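You operate a simulated robot arm through the tools that you are given. There is no shell and no other tool.

You are at the controls of a simulated two-armed robot. One attempt, no reset.

TASK
Hold the wide steel pot on the long steel table steady with one hand and put the white seal block in it with the other.

Only the result counts: the job must be done as asked and must still hold three seconds after the hand-in. Knocking over, shifting, dropping, spilling or breaking anything else fails it. A push-on lid holds only when it is set on centred and level and pressed home; a screw cap is set on level and turned clockwise until tight.

THE ROBOT
Two 7-joint arms with two-finger parallel grippers on one trunk, on a base that drives. Base frame: it is fixed to the floor where the robot stands at the start and does not move with it; the origin is under the middle of the robot, x ahead of it, y to its left, z up. Lengths are in m, angles in degrees, forces in N, time in s.
The left shoulder is at the start at [0.062, 0.197, 1.079], the right one opposite. With the tool pointing down near the work surface each hand reaches from about 0.32 to 0.72 m from the robot's upright axis, wherever it stands, measured 20 degrees to its own side. Places, roughly: white seal block [-0.75, -2.5, 0.75]; wide steel pot [-2.25, -3.25, 1]. Payload 1.57 kg a hand.
The TCP of each hand is the grasp point between the finger pads, 0.03 m short of the fingertips. In the tool frame z runs along the fingers and y along their closing line. Largest opening 0.11 m; finger width 0.024, thickness 0.012; the body of the gripper, 0.048 by 0.112 m, starts 0.078 m behind the TCP.
Orientation is that of the tool frame in the base frame, as [roll, pitch, yaw] about the fixed x, y, z axes, in that order (R = Rz(yaw) Ry(pitch) Rx(roll)). With the fingers straight down and closing along the base's y, the tool's x points along the base's -x, its y along +y and its z along -z.

THE INTERFACE
- The arms move only by the tool nudge_tool. It takes "left_steps", "right_steps" or both (then of equal length, played together; a hand with none holds still); each is a list of rows, each a list of 7 numbers: the shift along the tool's x, y, z in m, then the turn, a rotation vector about the tool's x, y, z in degrees, then the finger opening in m, from 0 to 0.11. In form: [[tx, ty, tz, rx, ry, rz, grip], ...]. A call has 1 to 20 rows; each row shifts and turns the commanded pose from where the row before left it, along the tool's axes as they then stand. Each row takes 0.2 s and may step no farther than 0.05 m and 8.6 degrees from the row before; otherwise, or with a gripper value out of range, the whole call is refused. Where a pose cannot be reached the arm comes as near as it can. A force on the tool above 40 N (or 10 N above the force at the start of the call, whichever is more), or a blocked arm, ends the call early, and 0.2 s more pass. The fingers move at their own pace (about 0.072 m/s each) and stop on an object; they squeeze with about 26 N. The grip force told is the motor's: it shows also when the fingers shut on nothing. Time passes only in rows, and 0.2 s behind the last, so rows that do not move let the fingers close. It gives the time, the measured TCP pose, the force on the tool (base axes), the opening and the grip force at its end, in the units of the frame above (readings bear some noise), with the torque about the TCP (base axes, N m) and any sound that the robot's microphone picked up, and new pictures: "show" is both (left out), scene, wrist or none (wrist: the cameras of the hands that moved).
- Cameras (640 x 400 px; columns grow to the right, rows downward): "scene" is now at [0.119, 0.0001, 1.6762]; the picture's right is [-0.00, -1.00, 0.00], its down [-0.65, 0.00, -0.76] and it looks along [0.76, -0.00, -0.65] (base axes); focal length 259 px, centre (320, 200). "left" rides on the left gripper at [0.07, -0.016, -0.141] in its tool frame; the picture's right is [0.23, 0.97, 0.00], its down [-0.85, 0.20, -0.48] and it looks along [-0.47, 0.11, 0.88] (tool axes); focal length 222 px, centre (320, 200). "right" rides on the right gripper at [0.07, 0.016, -0.141] in its tool frame; the picture's right is [-0.23, 0.97, 0.00], its down [-0.85, -0.20, -0.48] and it looks along [-0.47, -0.11, 0.88] (tool axes); focal length 222 px, centre (320, 200). There is no depth. A picture from a camera that has moved, and an enlarged one, comes with that camera's place and axes in the base frame and with its lens.
- slide_trunk(by): slides the trunk up (or, below 0, down) by that many m; the arms and the scene camera ride with it, the base frame stays. It gives what a move gives, with no picture.
- base_move(legs): drives the robot by 1 to 6 legs, each [ahead, left, turn to the left] in m, m and degrees, along the robot's own axes; the way and the turn of a leg run together, so that a leg with both is an arc; at most 1.5 m and 180 degrees a leg. The arms and the cameras ride along, it lands a little off, and it stops where it bumps. It gives what a move gives, and a new picture of the scene camera.
- aim_head(pan, tilt): turns the head with the scene camera to pan (to the left, within 86 degrees either way) and tilt (down, from -29 to 69), counted from straight ahead of the robot. It gives what a move gives, and a new picture of the scene camera.
- inspect(camera, box): a new picture of the part [left, top, right, bottom] of that camera's present view, enlarged. It takes no simulated time.
- job_done(): hands the job in; it is judged then, once.

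Places have to be worked out from the pictures, the camera data and where the tool is seen. Open the grippers and draw the arms clear of the work before you hand the job in, unless the task says otherwise.

The tools are called as name(argument=value, ...) on one line, values as JSON. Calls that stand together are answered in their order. nudge_tool: Moves the arms, as the interface text tells. Its arguments: {"type":"object","properties":{"left_steps":{"type":"array","items":{"type":"array","items":{"type":"number"}}},"right_steps":{"type":"array","items":{"type":"array","items":{"type":"number"}}},"show":{"type":"string","enum":["both","scene","wrist","none"]}},"required":[]} The other tools are called the same way: slide_trunk (by) slides the trunk up or down; base_move (legs) drives the base; aim_head (pan, tilt) turns the head that bears the scene camera; inspect (camera, box) takes an enlarged picture of a part of a camera's view; job_done () hands the job in.

At the start:

```text
time: 0.0
left_tool_pos: [0.4519, 0.2348, 1.1259]
left_orientation: [180.0, -0.1, -180.0]
left_wrist_force: [-0.1, 1.3, 0.6]
left_ft_torque: [0.02, -0.02, -0.01]
left_grip_width: 0.1104
left_grasp_force: 0.0
right_tool_pos: [0.4084, -0.1889, 1.1379]
right_orientation: [-179.9, -0.1, 180.0]
right_wrist_force: [0.1, 0.3, -0.5]
right_ft_torque: [-0.03, 0.02, 0.01]
right_grip_width: 0.1097
right_grasp_force: 0.0
trunk travel left (down, up): [-0.675, 0.315]
robot x, y, heading: [-0.0064, -0.001, 0.0]
head pan, tilt: [-0.1, 40.2]
```

scene: 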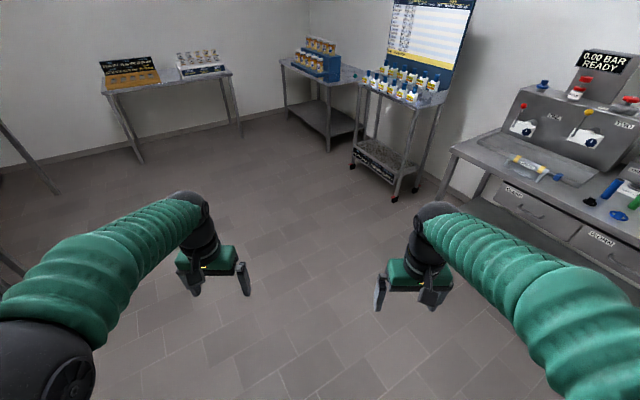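
right: 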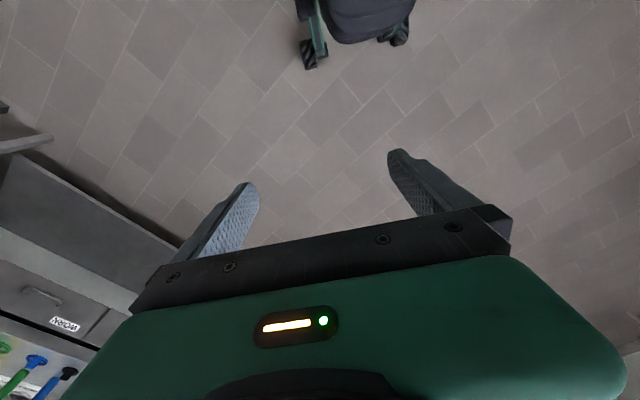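
left: 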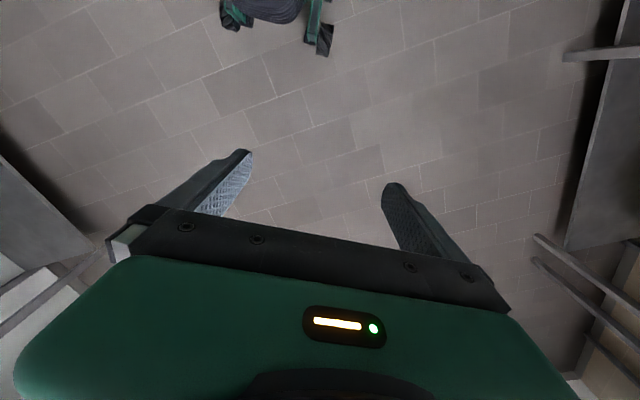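

The start pictures show the room ahead; the block and pot lie behind and to the right. I turn the head right to look that way.

aim_head(pan=-86, tilt=25)

```text
time: 1.6
left_tool_pos: [0.4508, 0.235, 1.1265]
left_orientation: [-180.0, 0.0, -180.0]
left_wrist_force: [-0.3, 0.3, -0.3]
left_ft_torque: [0.01, 0.03, -0.01]
left_grip_width: 0.1099
left_grasp_force: 0.0
right_tool_pos: [0.4072, -0.19, 1.1382]
right_orientation: [-180.0, 0.0, 180.0]
right_wrist_force: [0.2, -0.5, 0.3]
right_ft_torque: [-0.03, 0.0, 0.01]
right_grip_width: 0.11
right_grasp_force: 0.0
trunk travel left (down, up): [-0.675, 0.315]
robot x, y, heading: [-0.0006, -0.0002, -0.1]
head pan, tilt: [-85.9, 25.0]
camera scene: at [0.0407, -0.0918, 1.7], right [-1.0, -0.07, 0.0], down [-0.03, 0.42, -0.91], along [0.06, -0.9, -0.42], focal length 259 px, centre (320, 200)
```

scene: 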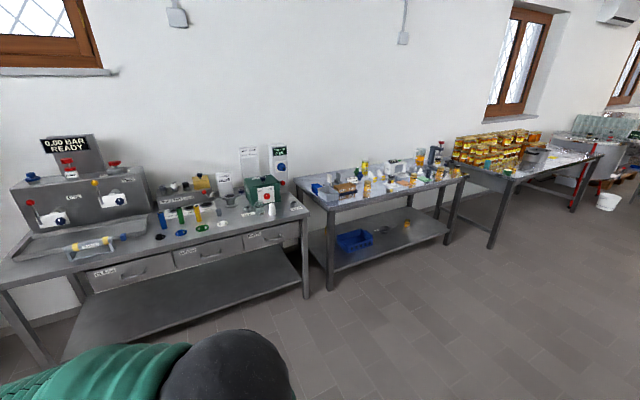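

I see a middle table with many items (the block should be there) and a long table with honey jars and a pot. I zoom in on both.

inspect(camera="scene", box=[300, 130, 470, 236])

inspect(camera="scene", box=[430, 100, 640, 231])

```text
3.76 times, centred on (385, 183) of scene
camera zoom: at [0.0407, -0.0918, 1.7], right [-1.0, -0.07, 0.0], down [-0.03, 0.42, -0.91], along [0.06, -0.9, -0.42], focal length 976 px, centre (75, 264)
```

zoom: 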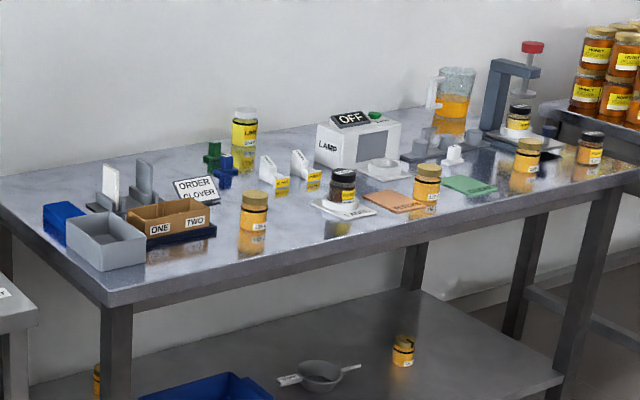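

```text
3.05 times, centred on (535, 166) of scene
camera zoom: at [0.0407, -0.0918, 1.7], right [-1.0, -0.07, 0.0], down [-0.03, 0.42, -0.91], along [0.06, -0.9, -0.42], focal length 790 px, centre (-335, 305)
```

zoom: 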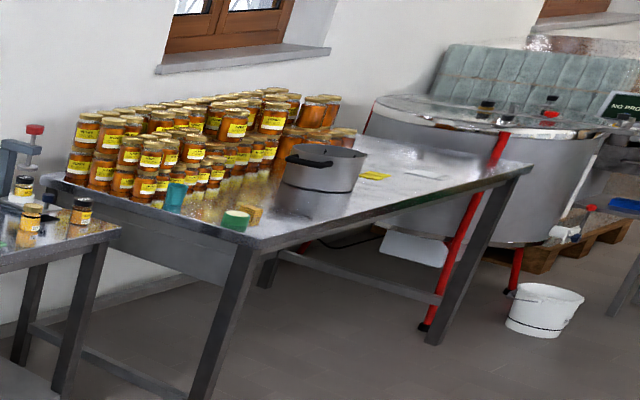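

The tables run slanted at about 30°, so I should face about -60° heading. The white seal block is likely the white thing near the right part of the middle table, and the pot is the one with the black handle on the jar table. I turn the base by -60° first and look.

base_move(legs=[[0, 0, -60]])

aim_head(pan=-60, tilt=25)

```text
time: 4.6
left_tool_pos: [0.4321, -0.2699, 1.1268]
left_orientation: [179.9, 0.0, 120.4]
left_wrist_force: [-0.6, -0.4, -0.5]
left_ft_torque: [-0.03, -0.01, -0.02]
left_grip_width: 0.11
left_grasp_force: 0.1
right_tool_pos: [0.0421, -0.4475, 1.1386]
right_orientation: [-179.9, 0.0, 120.4]
right_wrist_force: [-0.6, 1.1, 0.2]
right_ft_torque: [0.01, 0.03, 0.0]
right_grip_width: 0.11
right_grasp_force: 0.0
trunk travel left (down, up): [-0.675, 0.315]
robot x, y, heading: [0.0003, -0.0007, -59.8]
head pan, tilt: [-85.9, 25.0]
camera scene: at [-0.0573, -0.0801, 1.7], right [-0.57, 0.82, 0.0], down [0.35, 0.24, -0.91], along [-0.75, -0.51, -0.42], focal length 259 px, centre (320, 200)
```

scene: 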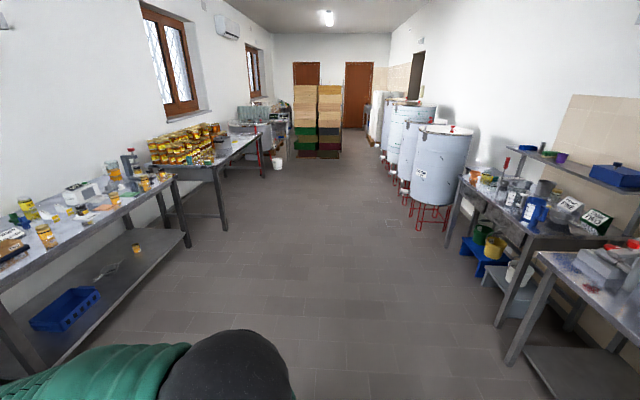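

```text
time: 5.5
left_tool_pos: [0.4313, -0.2691, 1.1267]
left_orientation: [180.0, 0.0, 120.4]
left_wrist_force: [-0.6, -0.1, -0.7]
left_ft_torque: [0.02, -0.01, -0.01]
left_grip_width: 0.1101
left_grasp_force: 0.1
right_tool_pos: [0.0419, -0.447, 1.1384]
right_orientation: [-179.8, 0.0, 120.5]
right_wrist_force: [-0.6, 0.0, -0.3]
right_ft_torque: [-0.01, 0.0, -0.03]
right_grip_width: 0.1101
right_grasp_force: 0.1
trunk travel left (down, up): [-0.675, 0.315]
robot x, y, heading: [0.0009, -0.0003, -59.5]
head pan, tilt: [-60.0, 25.0]
camera scene: at [-0.0276, -0.1082, 1.6999], right [-0.87, 0.49, 0.0], down [0.21, 0.37, -0.91], along [-0.45, -0.79, -0.42], focal length 259 px, centre (320, 200)
```

scene: 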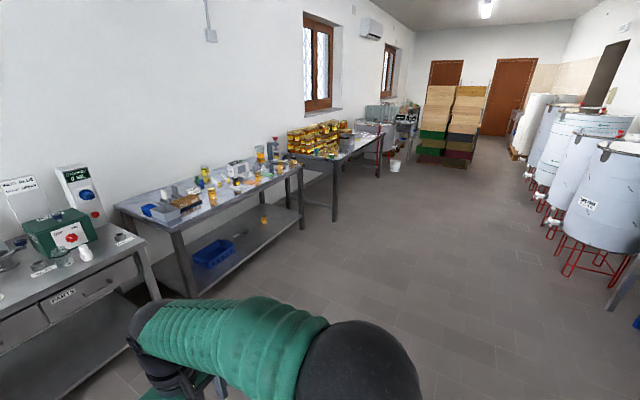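

The corridor beside the tables is clear. I drive to the robot's right along the tables and then look straight at the middle table.

base_move(legs=[[0, -0.95, 0], [0, -0.8, 0], [0.5, 0, 0]])

aim_head(pan=0, tilt=30)

```text
time: 17.0
left_tool_pos: [-0.8128, -1.5995, 1.1272]
left_orientation: [180.0, 0.1, 121.2]
left_wrist_force: [0.2, 0.1, 0.0]
left_ft_torque: [0.02, 0.01, 0.03]
left_grip_width: 0.1098
left_grasp_force: 0.0
right_tool_pos: [-1.1989, -1.781, 1.1398]
right_orientation: [-179.9, 0.1, 121.3]
right_wrist_force: [-0.4, 0.7, -0.9]
right_ft_torque: [-0.01, 0.01, -0.01]
right_grip_width: 0.1102
right_grasp_force: 0.0
trunk travel left (down, up): [-0.675, 0.315]
robot x, y, heading: [-1.2452, -1.3382, -58.9]
head pan, tilt: [-60.0, 25.0]
camera scene: at [-1.2728, -1.4431, 1.7001], right [-0.88, 0.48, 0.0], down [0.2, 0.37, -0.91], along [-0.44, -0.79, -0.42], focal length 259 px, centre (320, 200)
```

scene: 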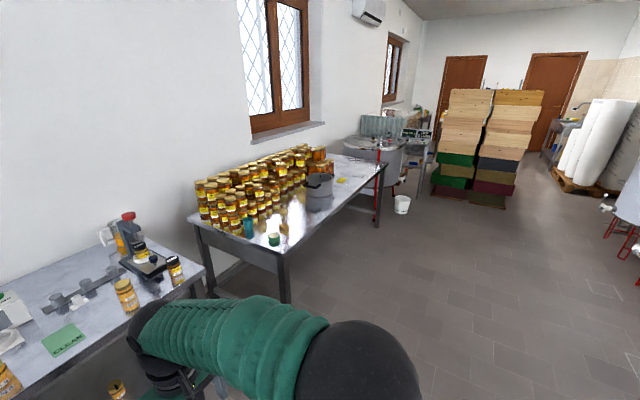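

```text
time: 18.3
left_tool_pos: [-0.8121, -1.6002, 1.1265]
left_orientation: [-180.0, 0.1, 121.2]
left_wrist_force: [0.7, 0.5, -0.8]
left_ft_torque: [-0.02, -0.01, 0.03]
left_grip_width: 0.1103
left_grasp_force: 0.1
right_tool_pos: [-1.1987, -1.7821, 1.1383]
right_orientation: [-179.9, 0.0, 121.2]
right_wrist_force: [-0.5, -0.7, -0.4]
right_ft_torque: [0.01, -0.01, 0.01]
right_grip_width: 0.11
right_grasp_force: 0.2
trunk travel left (down, up): [-0.675, 0.315]
robot x, y, heading: [-1.2445, -1.3364, -59.0]
head pan, tilt: [0.0, 30.0]
camera scene: at [-1.1812, -1.4423, 1.6918], right [-0.86, -0.52, 0.0], down [-0.26, 0.43, -0.87], along [0.45, -0.74, -0.5], focal length 259 px, centre (320, 200)
```

scene: 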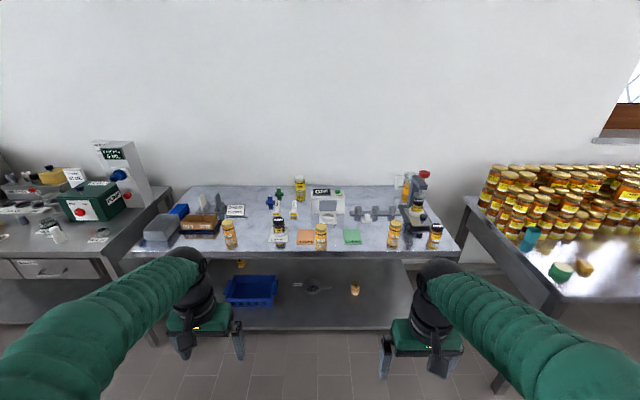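

I'm now in front of the middle table. I zoom in on the table to find the white seal block.

inspect(camera="scene", box=[250, 165, 460, 296])

inspect(camera="scene", box=[340, 190, 420, 240])

inspect(camera="scene", box=[120, 165, 280, 265])

```text
3.05 times, centred on (355, 230) of scene
camera zoom: at [-1.1812, -1.4423, 1.6918], right [-0.86, -0.52, 0.0], down [-0.26, 0.43, -0.87], along [0.45, -0.74, -0.5], focal length 790 px, centre (213, 107)
```

zoom: 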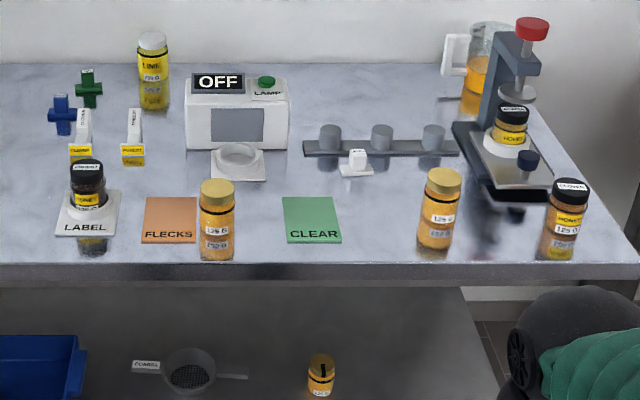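

```text
8.00 times, centred on (380, 215) of scene
camera zoom: at [-1.1812, -1.4423, 1.6918], right [-0.86, -0.52, 0.0], down [-0.26, 0.43, -0.87], along [0.45, -0.74, -0.5], focal length 2074 px, centre (-160, 80)
```

zoom: 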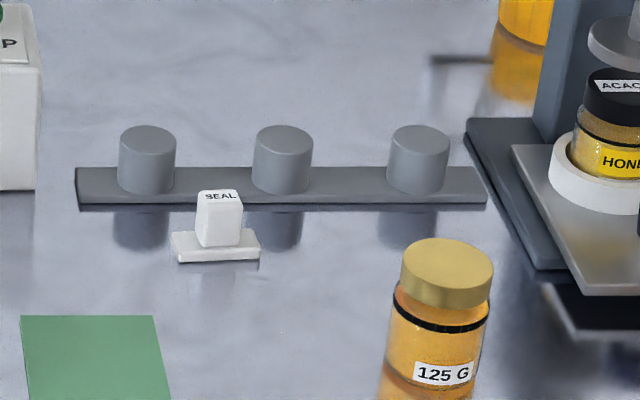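

```text
4.00 times, centred on (200, 215) of scene
camera zoom: at [-1.1812, -1.4423, 1.6918], right [-0.86, -0.52, 0.0], down [-0.26, 0.43, -0.87], along [0.45, -0.74, -0.5], focal length 1037 px, centre (800, 140)
```

zoom: 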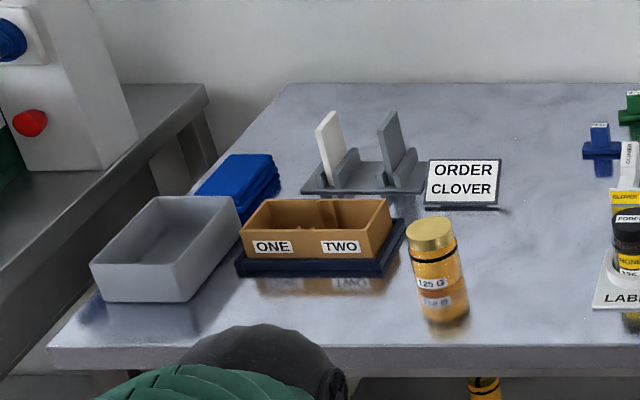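

The SEAL block (white plate with a small handle block) sits about 1.29 m ahead and 0.25 m right of the robot axis, in front of a grey three-peg rack. Hands at z≈1.13 clear the table objects, so I drive ahead toward it.

base_move(legs=[[0.62, -0.03, 0]])

aim_head(pan=-15, tilt=50)

```text
time: 21.8
left_tool_pos: [-0.5175, -2.1436, 1.127]
left_orientation: [-180.0, 0.1, 121.3]
left_wrist_force: [-0.3, 0.3, 0.5]
left_ft_torque: [-0.03, -0.01, 0.03]
left_grip_width: 0.1101
left_grasp_force: 0.0
right_tool_pos: [-0.9021, -2.3263, 1.1399]
right_orientation: [-179.8, 0.2, 121.4]
right_wrist_force: [-0.7, 0.0, 0.2]
right_ft_torque: [-0.05, -0.03, 0.01]
right_grip_width: 0.11
right_grasp_force: 0.0
trunk travel left (down, up): [-0.675, 0.315]
robot x, y, heading: [-0.9491, -1.8783, -58.8]
head pan, tilt: [0.0, 30.0]
camera scene: at [-0.8863, -1.9854, 1.692], right [-0.85, -0.52, 0.0], down [-0.26, 0.43, -0.87], along [0.45, -0.74, -0.5], focal length 259 px, centre (320, 200)
```

scene: 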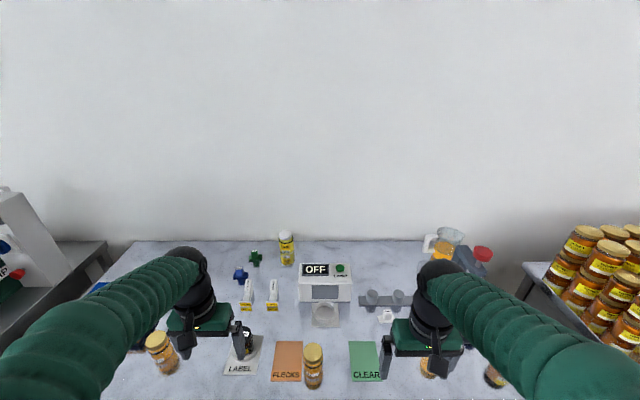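

```text
time: 22.6
left_tool_pos: [-0.5166, -2.1435, 1.1271]
left_orientation: [180.0, 0.1, 121.3]
left_wrist_force: [-0.6, -0.1, 0.4]
left_ft_torque: [-0.04, 0.01, 0.02]
left_grip_width: 0.11
left_grasp_force: 0.2
right_tool_pos: [-0.9026, -2.3273, 1.1381]
right_orientation: [-179.8, 0.0, 121.2]
right_wrist_force: [-0.2, 0.7, -0.4]
right_ft_torque: [-0.03, -0.05, 0.03]
right_grip_width: 0.1101
right_grasp_force: 0.0
trunk travel left (down, up): [-0.675, 0.315]
robot x, y, heading: [-0.9502, -1.882, -58.7]
head pan, tilt: [-15.0, 50.0]
camera scene: at [-0.9107, -1.9841, 1.6624], right [-0.96, -0.28, 0.0], down [-0.22, 0.74, -0.64], along [0.18, -0.62, -0.77], focal length 259 px, centre (320, 200)
```

scene: 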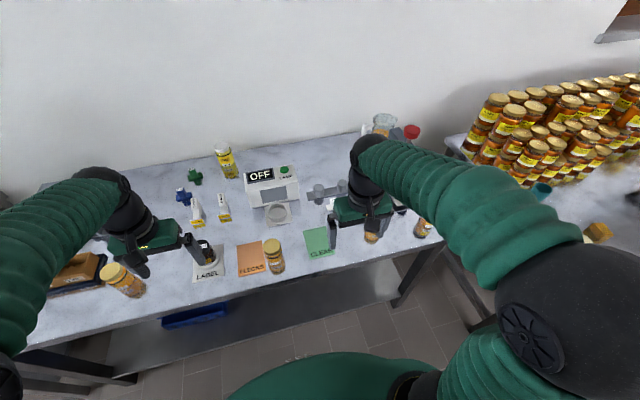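

The block is about 0.69 m ahead and 0.22 m right of the axis, at the edge of reach, so I drive another 0.1 m forward.

base_move(legs=[[0.1, 0, 0]])

inspect(camera="right", box=[0, 0, 640, 400])

```text
time: 23.7
left_tool_pos: [-0.4651, -2.2295, 1.1281]
left_orientation: [180.0, 0.2, 121.3]
left_wrist_force: [-0.6, -0.1, 0.2]
left_ft_torque: [0.01, -0.03, -0.01]
left_grip_width: 0.1102
left_grasp_force: 0.0
right_tool_pos: [-0.8521, -2.4118, 1.1401]
right_orientation: [-180.0, 0.2, 121.3]
right_wrist_force: [0.3, 0.5, 0.2]
right_ft_torque: [-0.02, 0.01, 0.0]
right_grip_width: 0.1104
right_grasp_force: 0.1
trunk travel left (down, up): [-0.675, 0.315]
robot x, y, heading: [-0.8988, -1.969, -58.5]
head pan, tilt: [-15.0, 50.0]
camera scene: at [-0.8607, -2.0664, 1.6627], right [-0.96, -0.28, 0.0], down [-0.21, 0.73, -0.64], along [0.18, -0.62, -0.77], focal length 259 px, centre (320, 200)
```

scene: 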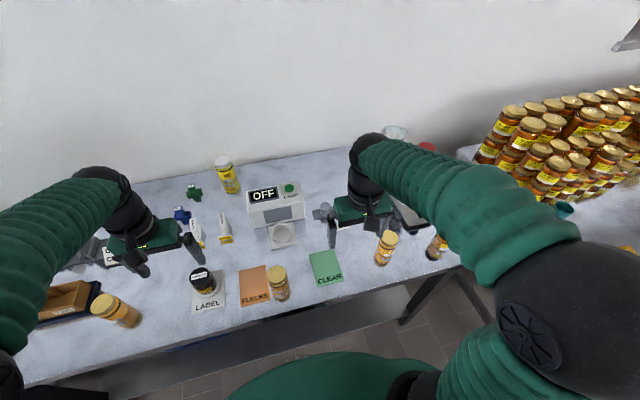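

```text
1.00 times, centred on (320, 200) of right (not enlarged: the box is as wide or as high as the picture)
camera zoom: at [-0.8743, -2.3435, 1.2802], right [0.95, 0.31, 0.0], down [0.27, -0.83, 0.48], along [0.15, -0.46, -0.88], focal length 222 px, centre (320, 200)
```

zoom: 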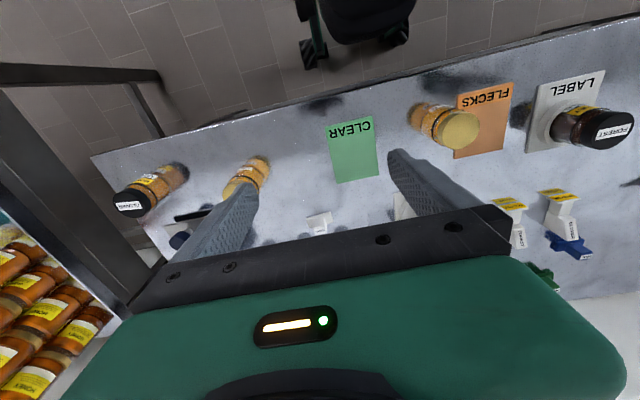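

The wrist camera shows the block near (-0.79, -2.59), about 0.187 m ahead and 0.044 m right of the right TCP. I move the right hand over it at the same height.

nudge_tool(right_steps=[[-0.04, -0.01, 0, 0, 0, 0, 0.11], [-0.045, -0.011, 0, 0, 0, 0, 0.11], [-0.045, -0.011, 0, 0, 0, 0, 0.11], [-0.045, -0.011, 0, 0, 0, 0, 0.11]], show="both")

```text
time: 24.7
left_tool_pos: [-0.4643, -2.2332, 1.1272]
left_orientation: [-180.0, 0.0, 121.3]
left_wrist_force: [-0.9, -0.2, -0.2]
left_ft_torque: [-0.01, -0.04, 0.02]
left_grip_width: 0.11
left_grasp_force: 0.1
right_tool_pos: [-0.7959, -2.5889, 1.1398]
right_orientation: [-179.9, -0.1, 121.3]
right_wrist_force: [-0.3, -0.5, 0.0]
right_ft_torque: [0.04, 0.02, -0.01]
right_grip_width: 0.11
right_grasp_force: 0.1
trunk travel left (down, up): [-0.675, 0.315]
robot x, y, heading: [-0.8959, -1.973, -58.6]
head pan, tilt: [-15.0, 50.0]
camera scene: at [-0.8568, -2.0751, 1.662], right [-0.96, -0.28, 0.0], down [-0.22, 0.74, -0.64], along [0.18, -0.61, -0.77], focal length 259 px, centre (320, 200)
camera right: at [-0.8186, -2.522, 1.2804], right [0.95, 0.31, 0.0], down [0.27, -0.83, 0.48], along [0.15, -0.45, -0.88], focal length 222 px, centre (320, 200)
```

scene: 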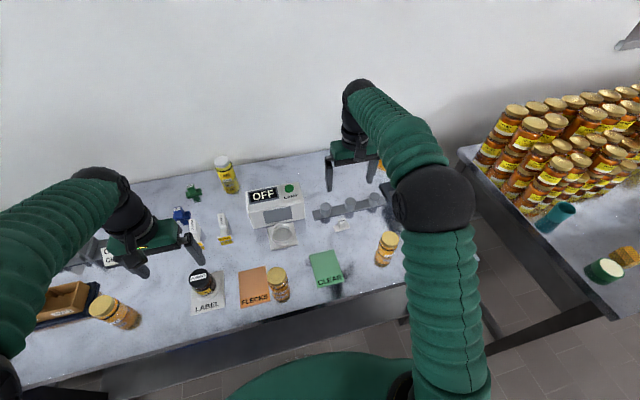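
right: 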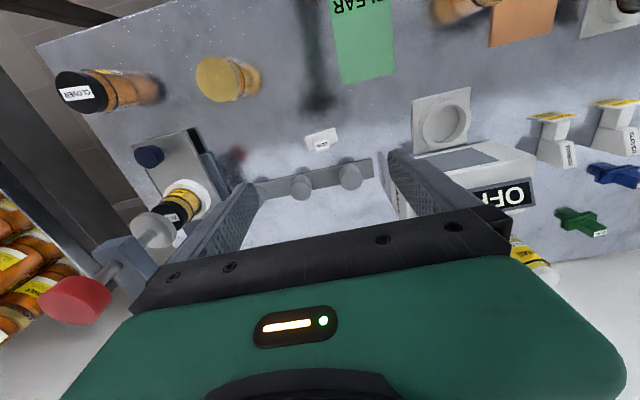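

The block appears at pixel (320,140) in the right wrist view, roughly 0.02 m ahead of the TCP. I zoom in to see its rotation.

inspect(camera="right", box=[240, 110, 400, 210])

```text
4.00 times, centred on (320, 160) of right
camera zoom: at [-0.8186, -2.522, 1.2804], right [0.95, 0.31, 0.0], down [0.27, -0.83, 0.48], along [0.15, -0.45, -0.88], focal length 888 px, centre (320, 360)
```

zoom: 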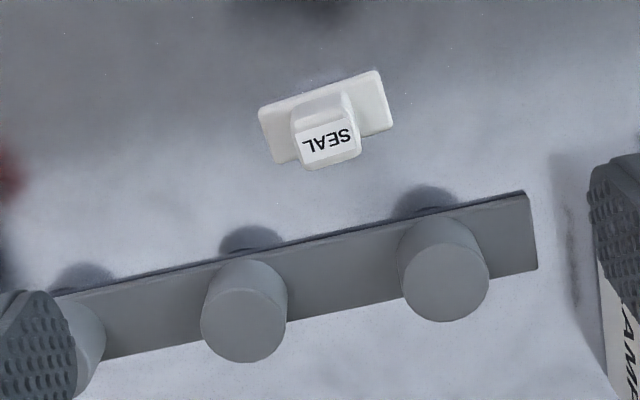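

The block's plate is about 0.056×0.027 m, turned about 4° counter-clockwise from the tool; centre near (-0.786,-2.612). I align yaw, correct xy and come down 0.1 m for a closer look.

nudge_tool(right_steps=[[-0.012, -0.003, 0.03, 0, 0, -3.8, 0.11], [-0.01, -0.002, 0.035, 0, 0, 0, 0.11], [0, 0, 0.035, 0, 0, 0, 0.11], [0, 0, 0, 0, 0, 0, 0.11]], show="wrist")

inspect(camera="right", box=[240, 80, 400, 180])

```text
time: 25.7
left_tool_pos: [-0.4646, -2.231, 1.1278]
left_orientation: [179.9, 0.1, 121.3]
left_wrist_force: [-0.1, -0.1, -0.4]
left_ft_torque: [0.02, -0.05, -0.01]
left_grip_width: 0.11
left_grasp_force: 0.0
right_tool_pos: [-0.7897, -2.6071, 1.0398]
right_orientation: [-179.8, 0.1, 125.3]
right_wrist_force: [0.3, 1.3, -0.5]
right_ft_torque: [0.03, 0.01, -0.01]
right_grip_width: 0.11
right_grasp_force: 0.1
trunk travel left (down, up): [-0.675, 0.315]
robot x, y, heading: [-0.8968, -1.9684, -58.7]
head pan, tilt: [-15.0, 50.0]
camera right: at [-0.8164, -2.5407, 1.1803], right [0.93, 0.38, 0.0], down [0.33, -0.81, 0.48], along [0.18, -0.45, -0.88], focal length 222 px, centre (320, 200)
```

right: 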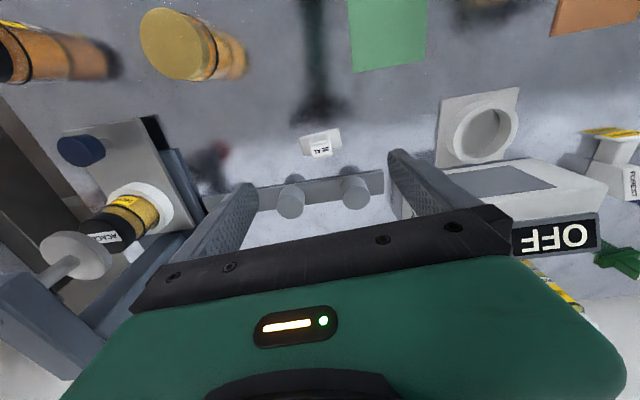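

```text
4.00 times, centred on (320, 130) of right
camera zoom: at [-0.8164, -2.5407, 1.1803], right [0.93, 0.38, 0.0], down [0.33, -0.81, 0.48], along [0.18, -0.45, -0.88], focal length 888 px, centre (320, 480)
```

zoom: 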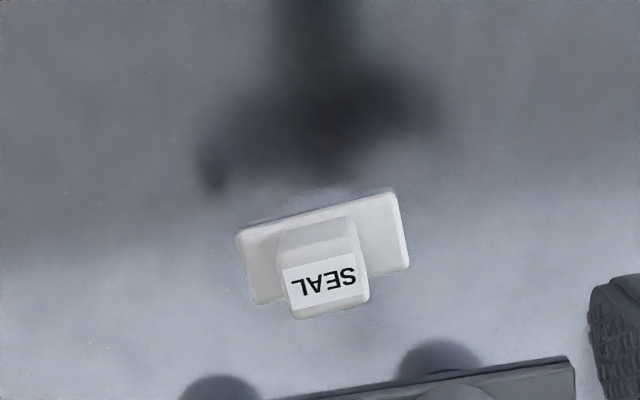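

The refined estimate puts the plate centre at about (-0.785,-2.614), 8 mm ahead of the TCP with about 1° more yaw. I correct and descend to TCP z≈0.92, then look again.

nudge_tool(right_steps=[[-0.008, 0, 0.03, 0, 0, -1.2, 0.11], [0, 0, 0.03, 0, 0, 0, 0.11], [0, 0, 0.03, 0, 0, 0, 0.11], [0, 0, 0.025, 0, 0, 0, 0.11], [0, 0, 0, 0, 0, 0, 0.11]], show="both")

inspect(camera="right", box=[160, 60, 480, 260])

```text
time: 26.9
left_tool_pos: [-0.4636, -2.2301, 1.1279]
left_orientation: [-180.0, 0.1, 121.3]
left_wrist_force: [1.7, 0.4, -0.1]
left_ft_torque: [-0.02, 0.01, -0.01]
left_grip_width: 0.1098
left_grasp_force: 0.0
right_tool_pos: [-0.7833, -2.6136, 0.9253]
right_orientation: [-179.8, 0.1, 126.5]
right_wrist_force: [0.4, 0.4, 0.0]
right_ft_torque: [-0.01, -0.04, -0.01]
right_grip_width: 0.1101
right_grasp_force: 0.2
trunk travel left (down, up): [-0.675, 0.315]
robot x, y, heading: [-0.9002, -1.9698, -58.8]
head pan, tilt: [-15.0, 50.0]
camera scene: at [-0.8577, -2.0717, 1.6623], right [-0.96, -0.28, 0.0], down [-0.22, 0.74, -0.64], along [0.18, -0.62, -0.77], focal length 259 px, centre (320, 200)
camera right: at [-0.8123, -2.5479, 1.0646], right [0.92, 0.39, 0.0], down [0.35, -0.81, 0.48], along [0.19, -0.44, -0.88], focal length 222 px, centre (320, 200)
```

scene: 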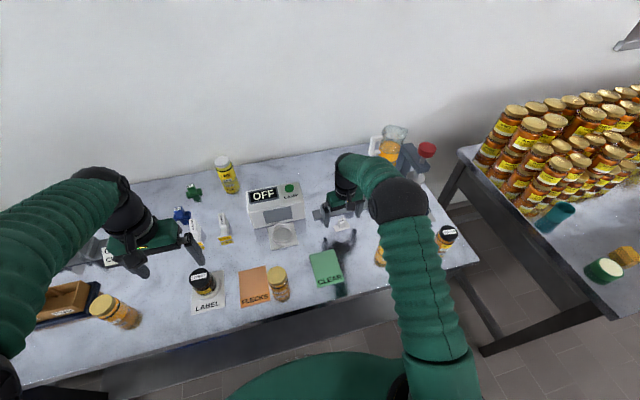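
right: 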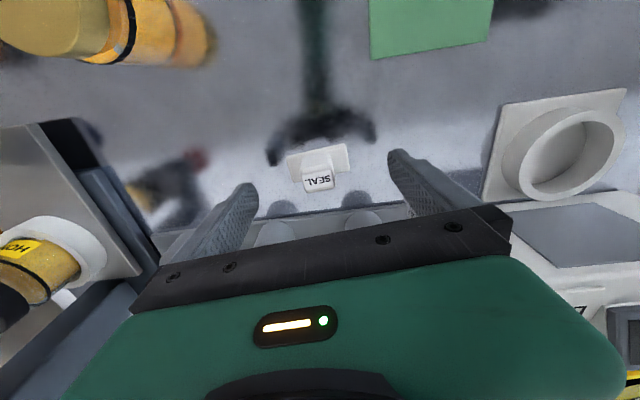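

```text
2.00 times, centred on (320, 160) of right
camera zoom: at [-0.8123, -2.5479, 1.0646], right [0.92, 0.39, 0.0], down [0.35, -0.81, 0.48], along [0.19, -0.44, -0.88], focal length 444 px, centre (320, 280)
```

zoom: 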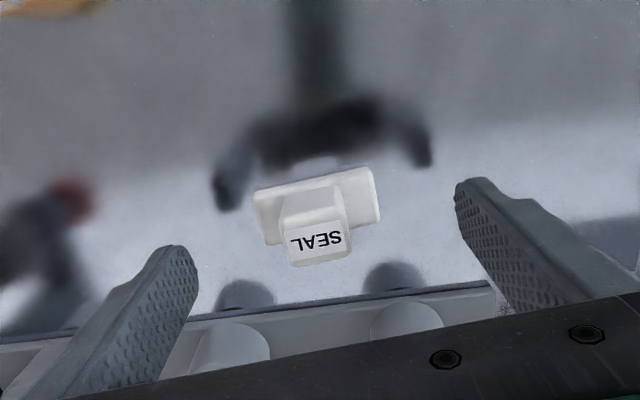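

The TCP is well centred over the handle; I judge the plate top at z≈0.865. I descend 0.018 m, back off 2 mm, and close the fingers on the handle.

nudge_tool(right_steps=[[0.002, -0.001, 0.009, 0, 0, 0, 0.11], [0, 0, 0.009, 0, 0, 0, 0.11], [0, 0, 0, 0, 0, 0, 0.07], [0, 0, 0, 0, 0, 0, 0.045]], show="wrist")

inspect(camera="right", box=[220, 80, 420, 205])

inspect(camera="scene", box=[300, 170, 380, 250])

```text
time: 27.9
left_tool_pos: [-0.4636, -2.2311, 1.128]
left_orientation: [-180.0, 0.1, 121.3]
left_wrist_force: [-0.3, 0.8, -0.2]
left_ft_torque: [0.02, 0.04, 0.0]
left_grip_width: 0.1097
left_grasp_force: 0.0
right_tool_pos: [-0.7848, -2.613, 0.9062]
right_orientation: [-179.9, 0.1, 126.4]
right_wrist_force: [-0.3, -0.2, 0.1]
right_ft_torque: [-0.05, -0.04, 0.0]
right_grip_width: 0.0451
right_grasp_force: 0.1
trunk travel left (down, up): [-0.675, 0.315]
robot x, y, heading: [-0.9023, -1.9717, -58.7]
head pan, tilt: [-15.0, 50.0]
camera right: at [-0.8144, -2.5472, 1.0463], right [0.92, 0.39, 0.0], down [0.35, -0.81, 0.48], along [0.19, -0.44, -0.88], focal length 222 px, centre (320, 200)
```

right: 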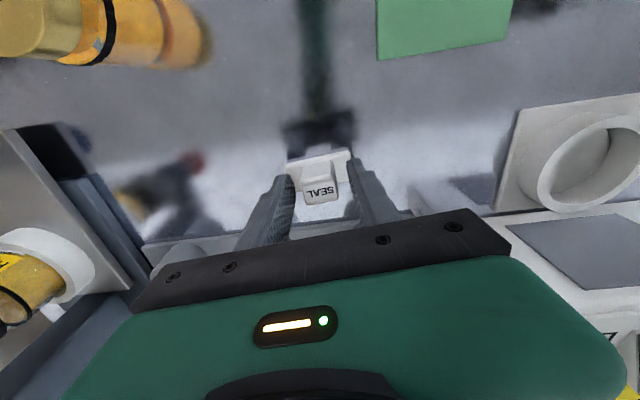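

```text
3.20 times, centred on (320, 142) of right
camera zoom: at [-0.8144, -2.5472, 1.0463], right [0.92, 0.39, 0.0], down [0.35, -0.81, 0.48], along [0.19, -0.44, -0.88], focal length 711 px, centre (320, 384)
```

zoom: 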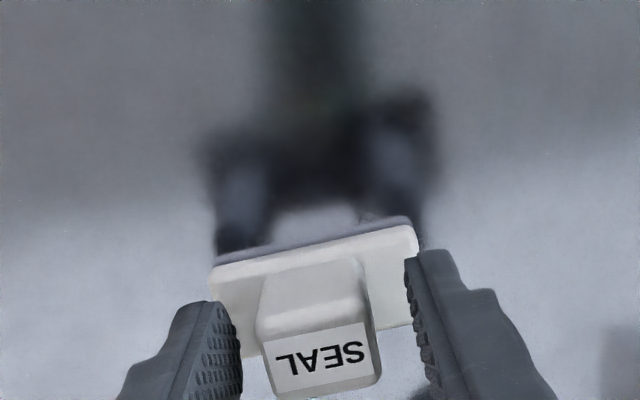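

```text
5.00 times, centred on (340, 210) of scene
camera zoom: at [-0.8575, -2.0722, 1.6623], right [-0.96, -0.28, 0.0], down [-0.22, 0.74, -0.64], along [0.18, -0.62, -0.77], focal length 1296 px, centre (220, 150)
```

zoom: 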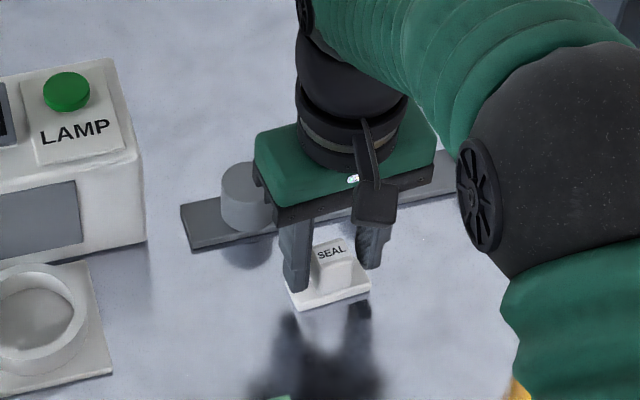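

The fingers are above the plate on both sides of the handle. I close onto the handle.

nudge_tool(right_steps=[[0, 0, 0, 0, 0, 0, 0.02], [0, 0, 0, 0, 0, 0, 0.0], [0, 0, 0, 0, 0, 0, 0.0], [0, 0, 0, 0, 0, 0, 0.0]], show="wrist")

inspect(camera="scene", box=[300, 170, 380, 250])

```text
time: 28.9
left_tool_pos: [-0.4633, -2.2316, 1.1291]
left_orientation: [180.0, 0.1, 121.2]
left_wrist_force: [0.4, -0.2, -1.0]
left_ft_torque: [0.03, 0.0, 0.0]
left_grip_width: 0.11
left_grasp_force: 0.1
right_tool_pos: [-0.7852, -2.6134, 0.9057]
right_orientation: [-179.9, 0.1, 126.4]
right_wrist_force: [-0.2, -0.2, -1.0]
right_ft_torque: [-0.03, -0.05, 0.01]
right_grip_width: 0.0268
right_grasp_force: 25.8
trunk travel left (down, up): [-0.675, 0.315]
robot x, y, heading: [-0.8991, -1.9657, -58.6]
head pan, tilt: [-15.0, 50.0]
camera right: at [-0.8144, -2.5471, 1.0464], right [0.92, 0.39, 0.0], down [0.35, -0.81, 0.48], along [0.19, -0.44, -0.88], focal length 222 px, centre (320, 200)
```

right: 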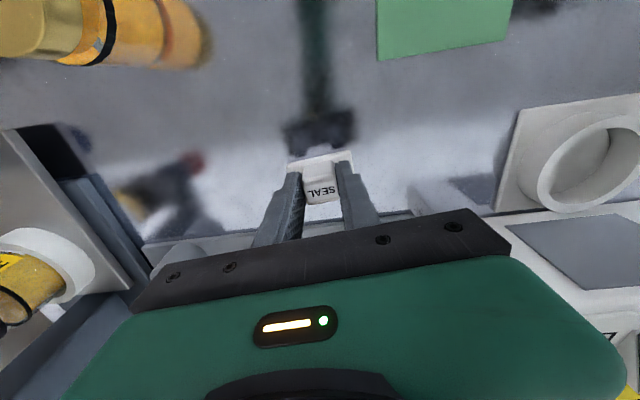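

```text
5.00 times, centred on (340, 210) of scene
camera zoom: at [-0.8575, -2.0721, 1.6623], right [-0.96, -0.28, 0.0], down [-0.22, 0.74, -0.64], along [0.18, -0.62, -0.77], focal length 1296 px, centre (220, 150)
```

zoom: 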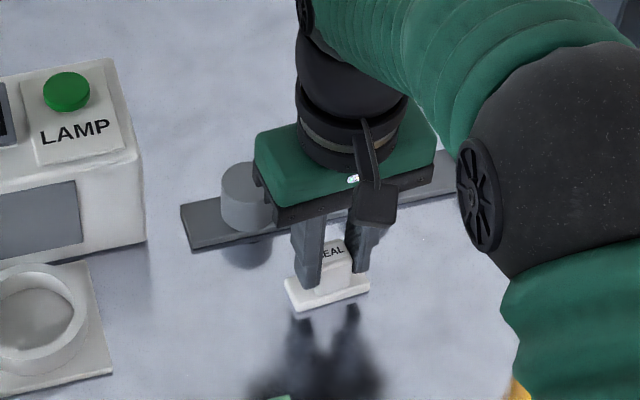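

The handle is gripped (opening 0.0268 m, 25.8 N). I lift it straight up and check it comes along.

nudge_tool(right_steps=[[0, 0, -0.02, 0, 0, 0, 0.0], [0, 0, -0.03, 0, 0, 0, 0.0], [0, 0, -0.04, 0, 0, 0, 0.0], [0, 0, -0.045, 0, 0, 0, 0.0], [0, 0, -0.045, 0, 0, 0, 0.0], [0, 0, -0.045, 0, 0, 0, 0.0], [0, 0, -0.04, 0, 0, 0, 0.0], [0, 0, -0.015, 0, 0, 0, 0.0]], show="both")

```text
time: 30.7
left_tool_pos: [-0.4638, -2.2312, 1.1274]
left_orientation: [-180.0, 0.1, 121.3]
left_wrist_force: [0.4, 0.1, 0.1]
left_ft_torque: [0.0, -0.02, 0.0]
left_grip_width: 0.1099
left_grasp_force: 0.1
right_tool_pos: [-0.7843, -2.6132, 1.1868]
right_orientation: [-180.0, 0.0, 126.4]
right_wrist_force: [0.2, 0.3, -0.5]
right_ft_torque: [-0.03, -0.04, 0.0]
right_grip_width: 0.0272
right_grasp_force: 26.3
trunk travel left (down, up): [-0.675, 0.315]
robot x, y, heading: [-0.8996, -1.966, -58.6]
head pan, tilt: [-15.0, 50.0]
camera scene: at [-0.8574, -2.0722, 1.6622], right [-0.96, -0.28, 0.0], down [-0.22, 0.74, -0.64], along [0.18, -0.61, -0.77], focal length 259 px, centre (320, 200)
camera right: at [-0.8138, -2.5467, 1.3269], right [0.92, 0.39, 0.0], down [0.35, -0.81, 0.48], along [0.19, -0.44, -0.88], focal length 222 px, centre (320, 200)
```

scene: 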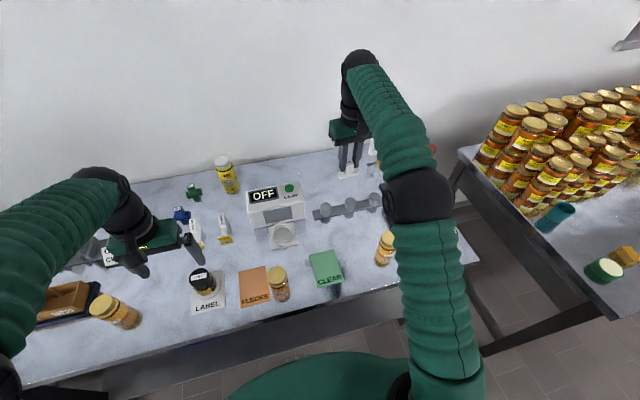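
right: 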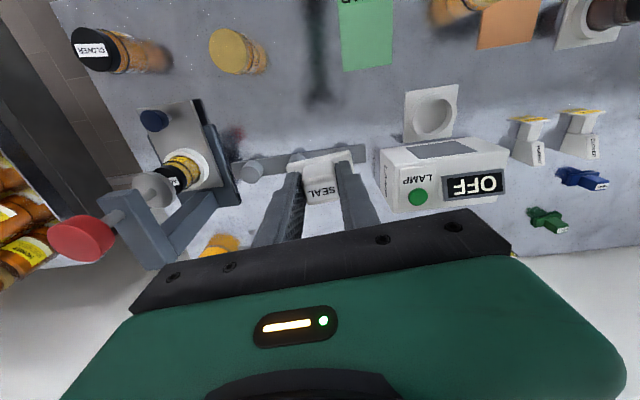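

The block is lifted securely. I draw the right hand back toward the robot before driving.

nudge_tool(right_steps=[[0.03, 0, 0, 0, 0, 0, 0.0], [0.04, 0, 0, 0, 0, 0, 0.0], [0.04, 0, 0, 0, 0, 0, 0.0], [0.04, 0, 0, 0, 0, 0, 0.0], [0.035, 0, 0, 0, 0, 0, 0.0], [0.01, 0, 0, 0, 0, 0, 0.0]], show="none")

base_move(legs=[[-0.65, 0, 0]])

aim_head(pan=-60, tilt=30)

```text
time: 32.1
left_tool_pos: [-0.4633, -2.2317, 1.1263]
left_orientation: [-180.0, 0.2, 121.3]
left_wrist_force: [-0.8, -0.6, 0.3]
left_ft_torque: [-0.02, -0.02, 0.04]
left_grip_width: 0.1098
left_grasp_force: 0.1
right_tool_pos: [-0.9006, -2.4551, 1.185]
right_orientation: [-180.0, -0.1, 126.2]
right_wrist_force: [0.1, 0.1, -0.5]
right_ft_torque: [0.0, -0.03, -0.03]
right_grip_width: 0.0268
right_grasp_force: 25.8
trunk travel left (down, up): [-0.675, 0.315]
robot x, y, heading: [-0.8989, -1.9699, -58.5]
head pan, tilt: [-15.0, 50.0]
```

```text
time: 35.8
left_tool_pos: [-0.8057, -1.6704, 1.1281]
left_orientation: [-179.9, 0.1, 120.8]
left_wrist_force: [-0.2, 0.4, -0.3]
left_ft_torque: [0.03, 0.04, 0.02]
left_grip_width: 0.1101
left_grasp_force: 0.1
right_tool_pos: [-1.2449, -1.891, 1.1848]
right_orientation: [-179.9, 0.0, 125.8]
right_wrist_force: [-0.6, 0.7, -0.2]
right_ft_torque: [0.0, 0.02, -0.01]
right_grip_width: 0.0271
right_grasp_force: 25.7
trunk travel left (down, up): [-0.675, 0.315]
robot x, y, heading: [-1.2384, -1.4037, -59.2]
head pan, tilt: [-15.0, 50.0]
camera scene: at [-1.1988, -1.5077, 1.6622], right [-0.96, -0.27, 0.0], down [-0.21, 0.74, -0.64], along [0.17, -0.62, -0.77], focal length 259 px, centre (320, 200)
```

scene: 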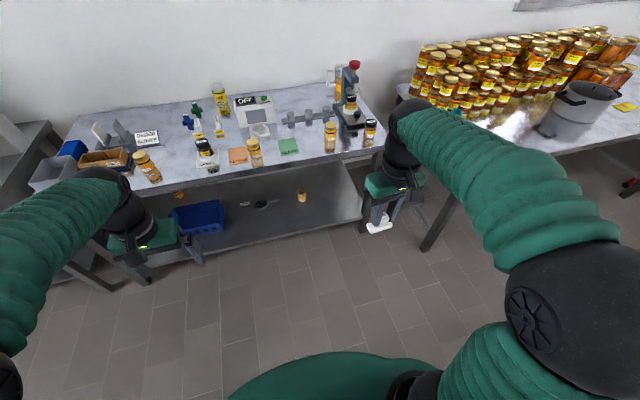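

```text
time: 36.9
left_tool_pos: [-0.807, -1.6693, 1.129]
left_orientation: [180.0, 0.1, 120.8]
left_wrist_force: [0.6, -0.5, 0.3]
left_ft_torque: [-0.02, 0.02, -0.03]
left_grip_width: 0.1099
left_grasp_force: 0.1
right_tool_pos: [-1.2456, -1.8895, 1.1853]
right_orientation: [-179.9, 0.1, 125.8]
right_wrist_force: [-0.1, -0.5, 0.3]
right_ft_torque: [-0.02, -0.01, -0.01]
right_grip_width: 0.0273
right_grasp_force: 26.0
trunk travel left (down, up): [-0.675, 0.315]
robot x, y, heading: [-1.2398, -1.4028, -58.9]
head pan, tilt: [-60.0, 30.0]
camera scene: at [-1.2643, -1.5117, 1.6918], right [-0.87, 0.49, 0.0], down [0.24, 0.44, -0.87], along [-0.42, -0.76, -0.5], focal length 259 px, centre (320, 200)
```

scene: 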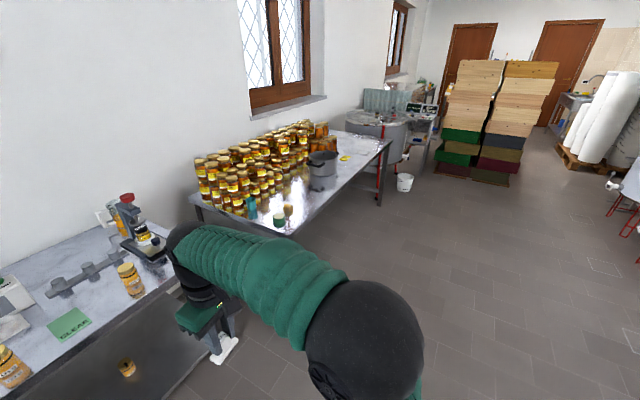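

Now I drive about 1.8 m to the right (backing a bit) so that I stand in front of the pot.

base_move(legs=[[-0.1, -0.9, 0], [0, -0.85, 0]])

aim_head(pan=0, tilt=35)

```text
time: 45.8
left_tool_pos: [-2.3766, -2.4716, 1.1259]
left_orientation: [-179.8, 0.0, 119.7]
left_wrist_force: [-0.1, 0.1, 0.6]
left_ft_torque: [0.0, 0.01, 0.01]
left_grip_width: 0.11
left_grasp_force: 0.1
right_tool_pos: [-2.8196, -2.6832, 1.1871]
right_orientation: [-179.7, 0.1, 124.8]
right_wrist_force: [0.2, 0.9, 0.1]
right_ft_torque: [0.04, 0.02, -0.01]
right_grip_width: 0.0271
right_grasp_force: 25.6
trunk travel left (down, up): [-0.675, 0.315]
robot x, y, heading: [-2.8082, -2.2015, -60.2]
head pan, tilt: [-60.0, 30.0]
camera scene: at [-2.8289, -2.304, 1.6922], right [-0.86, 0.5, 0.0], down [0.25, 0.43, -0.87], along [-0.44, -0.75, -0.5], focal length 259 px, centre (320, 200)
```

scene: 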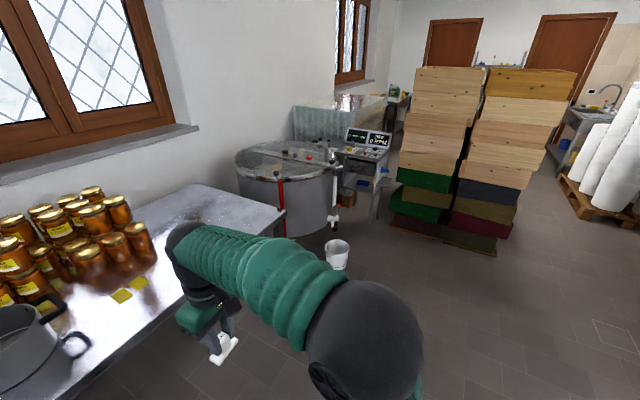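

```text
time: 47.1
left_tool_pos: [-2.3795, -2.4735, 1.1282]
left_orientation: [179.8, 0.3, 119.6]
left_wrist_force: [0.3, -0.2, -0.5]
left_ft_torque: [0.0, 0.0, 0.01]
left_grip_width: 0.1103
left_grasp_force: 0.0
right_tool_pos: [-2.8251, -2.685, 1.1866]
right_orientation: [-179.9, 0.1, 124.8]
right_wrist_force: [-0.2, 0.4, -1.0]
right_ft_torque: [-0.03, 0.0, 0.03]
right_grip_width: 0.0269
right_grasp_force: 26.1
trunk travel left (down, up): [-0.675, 0.315]
robot x, y, heading: [-2.8062, -2.2039, -60.3]
head pan, tilt: [0.0, 35.0]
camera scene: at [-2.7457, -2.3059, 1.6841], right [-0.87, -0.49, 0.0], down [-0.28, 0.5, -0.82], along [0.41, -0.71, -0.57], focal length 259 px, centre (320, 200)
```

scene: 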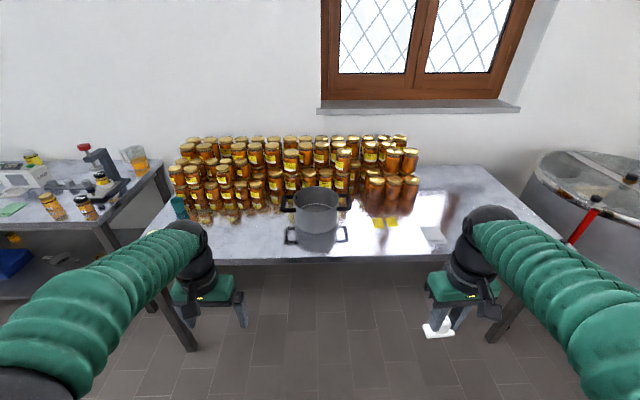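

The pot is now straight ahead, with two loop handles (left-back and right-front), in front of the jar stack. I zoom in on it.

inspect(camera="scene", box=[240, 165, 400, 265])

```text
4.00 times, centred on (320, 215) of scene
camera zoom: at [-2.7457, -2.3059, 1.6841], right [-0.87, -0.49, 0.0], down [-0.28, 0.5, -0.82], along [0.41, -0.71, -0.57], focal length 1037 px, centre (320, 140)
```

zoom: 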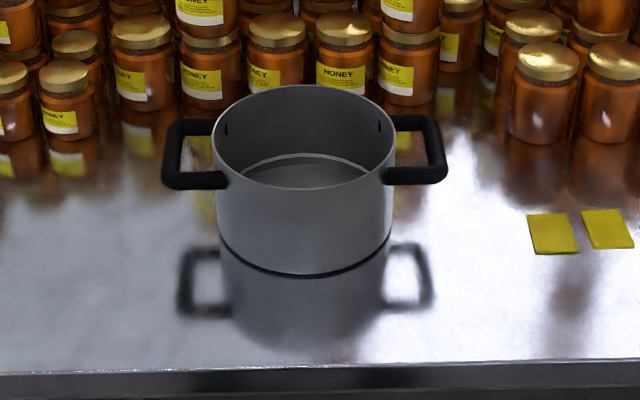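

The pot is about 0.215 m wide, rim z≈0.99, centre about 1.117 m ahead and 0.02 m left of the axis; table edge is about 0.88 m ahead. I drive 0.5 m ahead with a 1.5° left turn to square up.

base_move(legs=[[0.5, 0, 1.5]])

aim_head(pan=0, tilt=55)

inspect(camera="left", box=[0, 0, 640, 400])

```text
time: 50.1
left_tool_pos: [-2.1151, -2.8872, 1.129]
left_orientation: [180.0, 0.2, 121.7]
left_wrist_force: [-0.3, -1.0, -0.5]
left_ft_torque: [0.0, -0.02, 0.03]
left_grip_width: 0.11
left_grasp_force: 0.1
right_tool_pos: [-2.5506, -3.1147, 1.1872]
right_orientation: [-179.9, 0.2, 126.8]
right_wrist_force: [0.2, -0.1, 0.2]
right_ft_torque: [-0.01, 0.01, -0.01]
right_grip_width: 0.0272
right_grasp_force: 26.0
trunk travel left (down, up): [-0.675, 0.315]
robot x, y, heading: [-2.5514, -2.6289, -58.3]
head pan, tilt: [0.0, 35.0]
camera scene: at [-2.4865, -2.7324, 1.6842], right [-0.85, -0.53, 0.0], down [-0.3, 0.49, -0.82], along [0.43, -0.7, -0.57], focal length 259 px, centre (320, 200)
```

scene: 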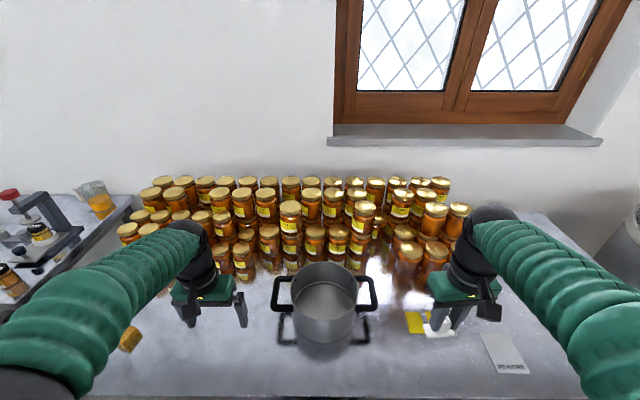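

```text
time: 50.9
left_tool_pos: [-2.115, -2.889, 1.1286]
left_orientation: [-180.0, 0.3, 121.6]
left_wrist_force: [-0.4, 0.4, -0.5]
left_ft_torque: [-0.01, -0.01, 0.02]
left_grip_width: 0.1099
left_grasp_force: 0.1
right_tool_pos: [-2.5506, -3.1149, 1.1861]
right_orientation: [-179.8, 0.2, 126.8]
right_wrist_force: [0.4, -0.5, -0.7]
right_ft_torque: [0.01, 0.01, 0.01]
right_grip_width: 0.027
right_grasp_force: 26.4
trunk travel left (down, up): [-0.675, 0.315]
robot x, y, heading: [-2.5507, -2.6339, -58.4]
head pan, tilt: [0.0, 55.0]
camera scene: at [-2.4933, -2.7213, 1.6558], right [-0.85, -0.53, 0.0], down [-0.43, 0.7, -0.57], along [0.3, -0.49, -0.82], focal length 259 px, centre (320, 200)
```

scene: 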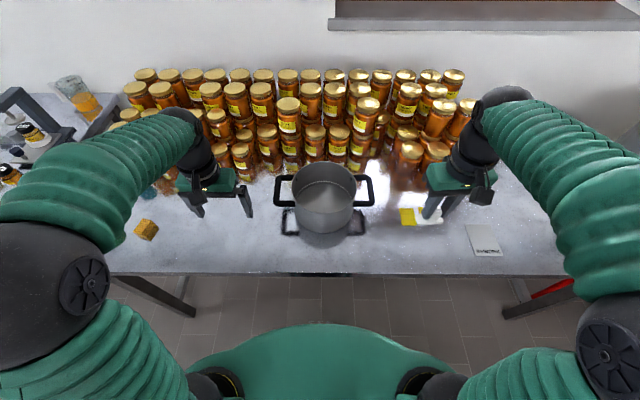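

```text
1.00 times, centred on (320, 200) of left (not enlarged: the box is as wide or as high as the picture)
camera zoom: at [-2.1658, -2.8368, 1.2699], right [0.71, 0.71, 0.0], down [0.62, -0.62, 0.48], along [0.34, -0.34, -0.88], focal length 222 px, centre (320, 200)
```

zoom: 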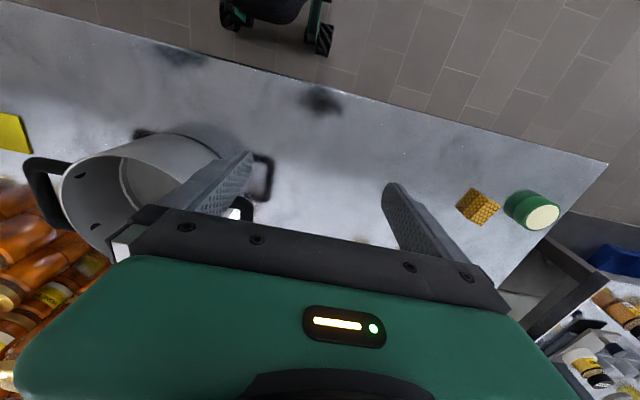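

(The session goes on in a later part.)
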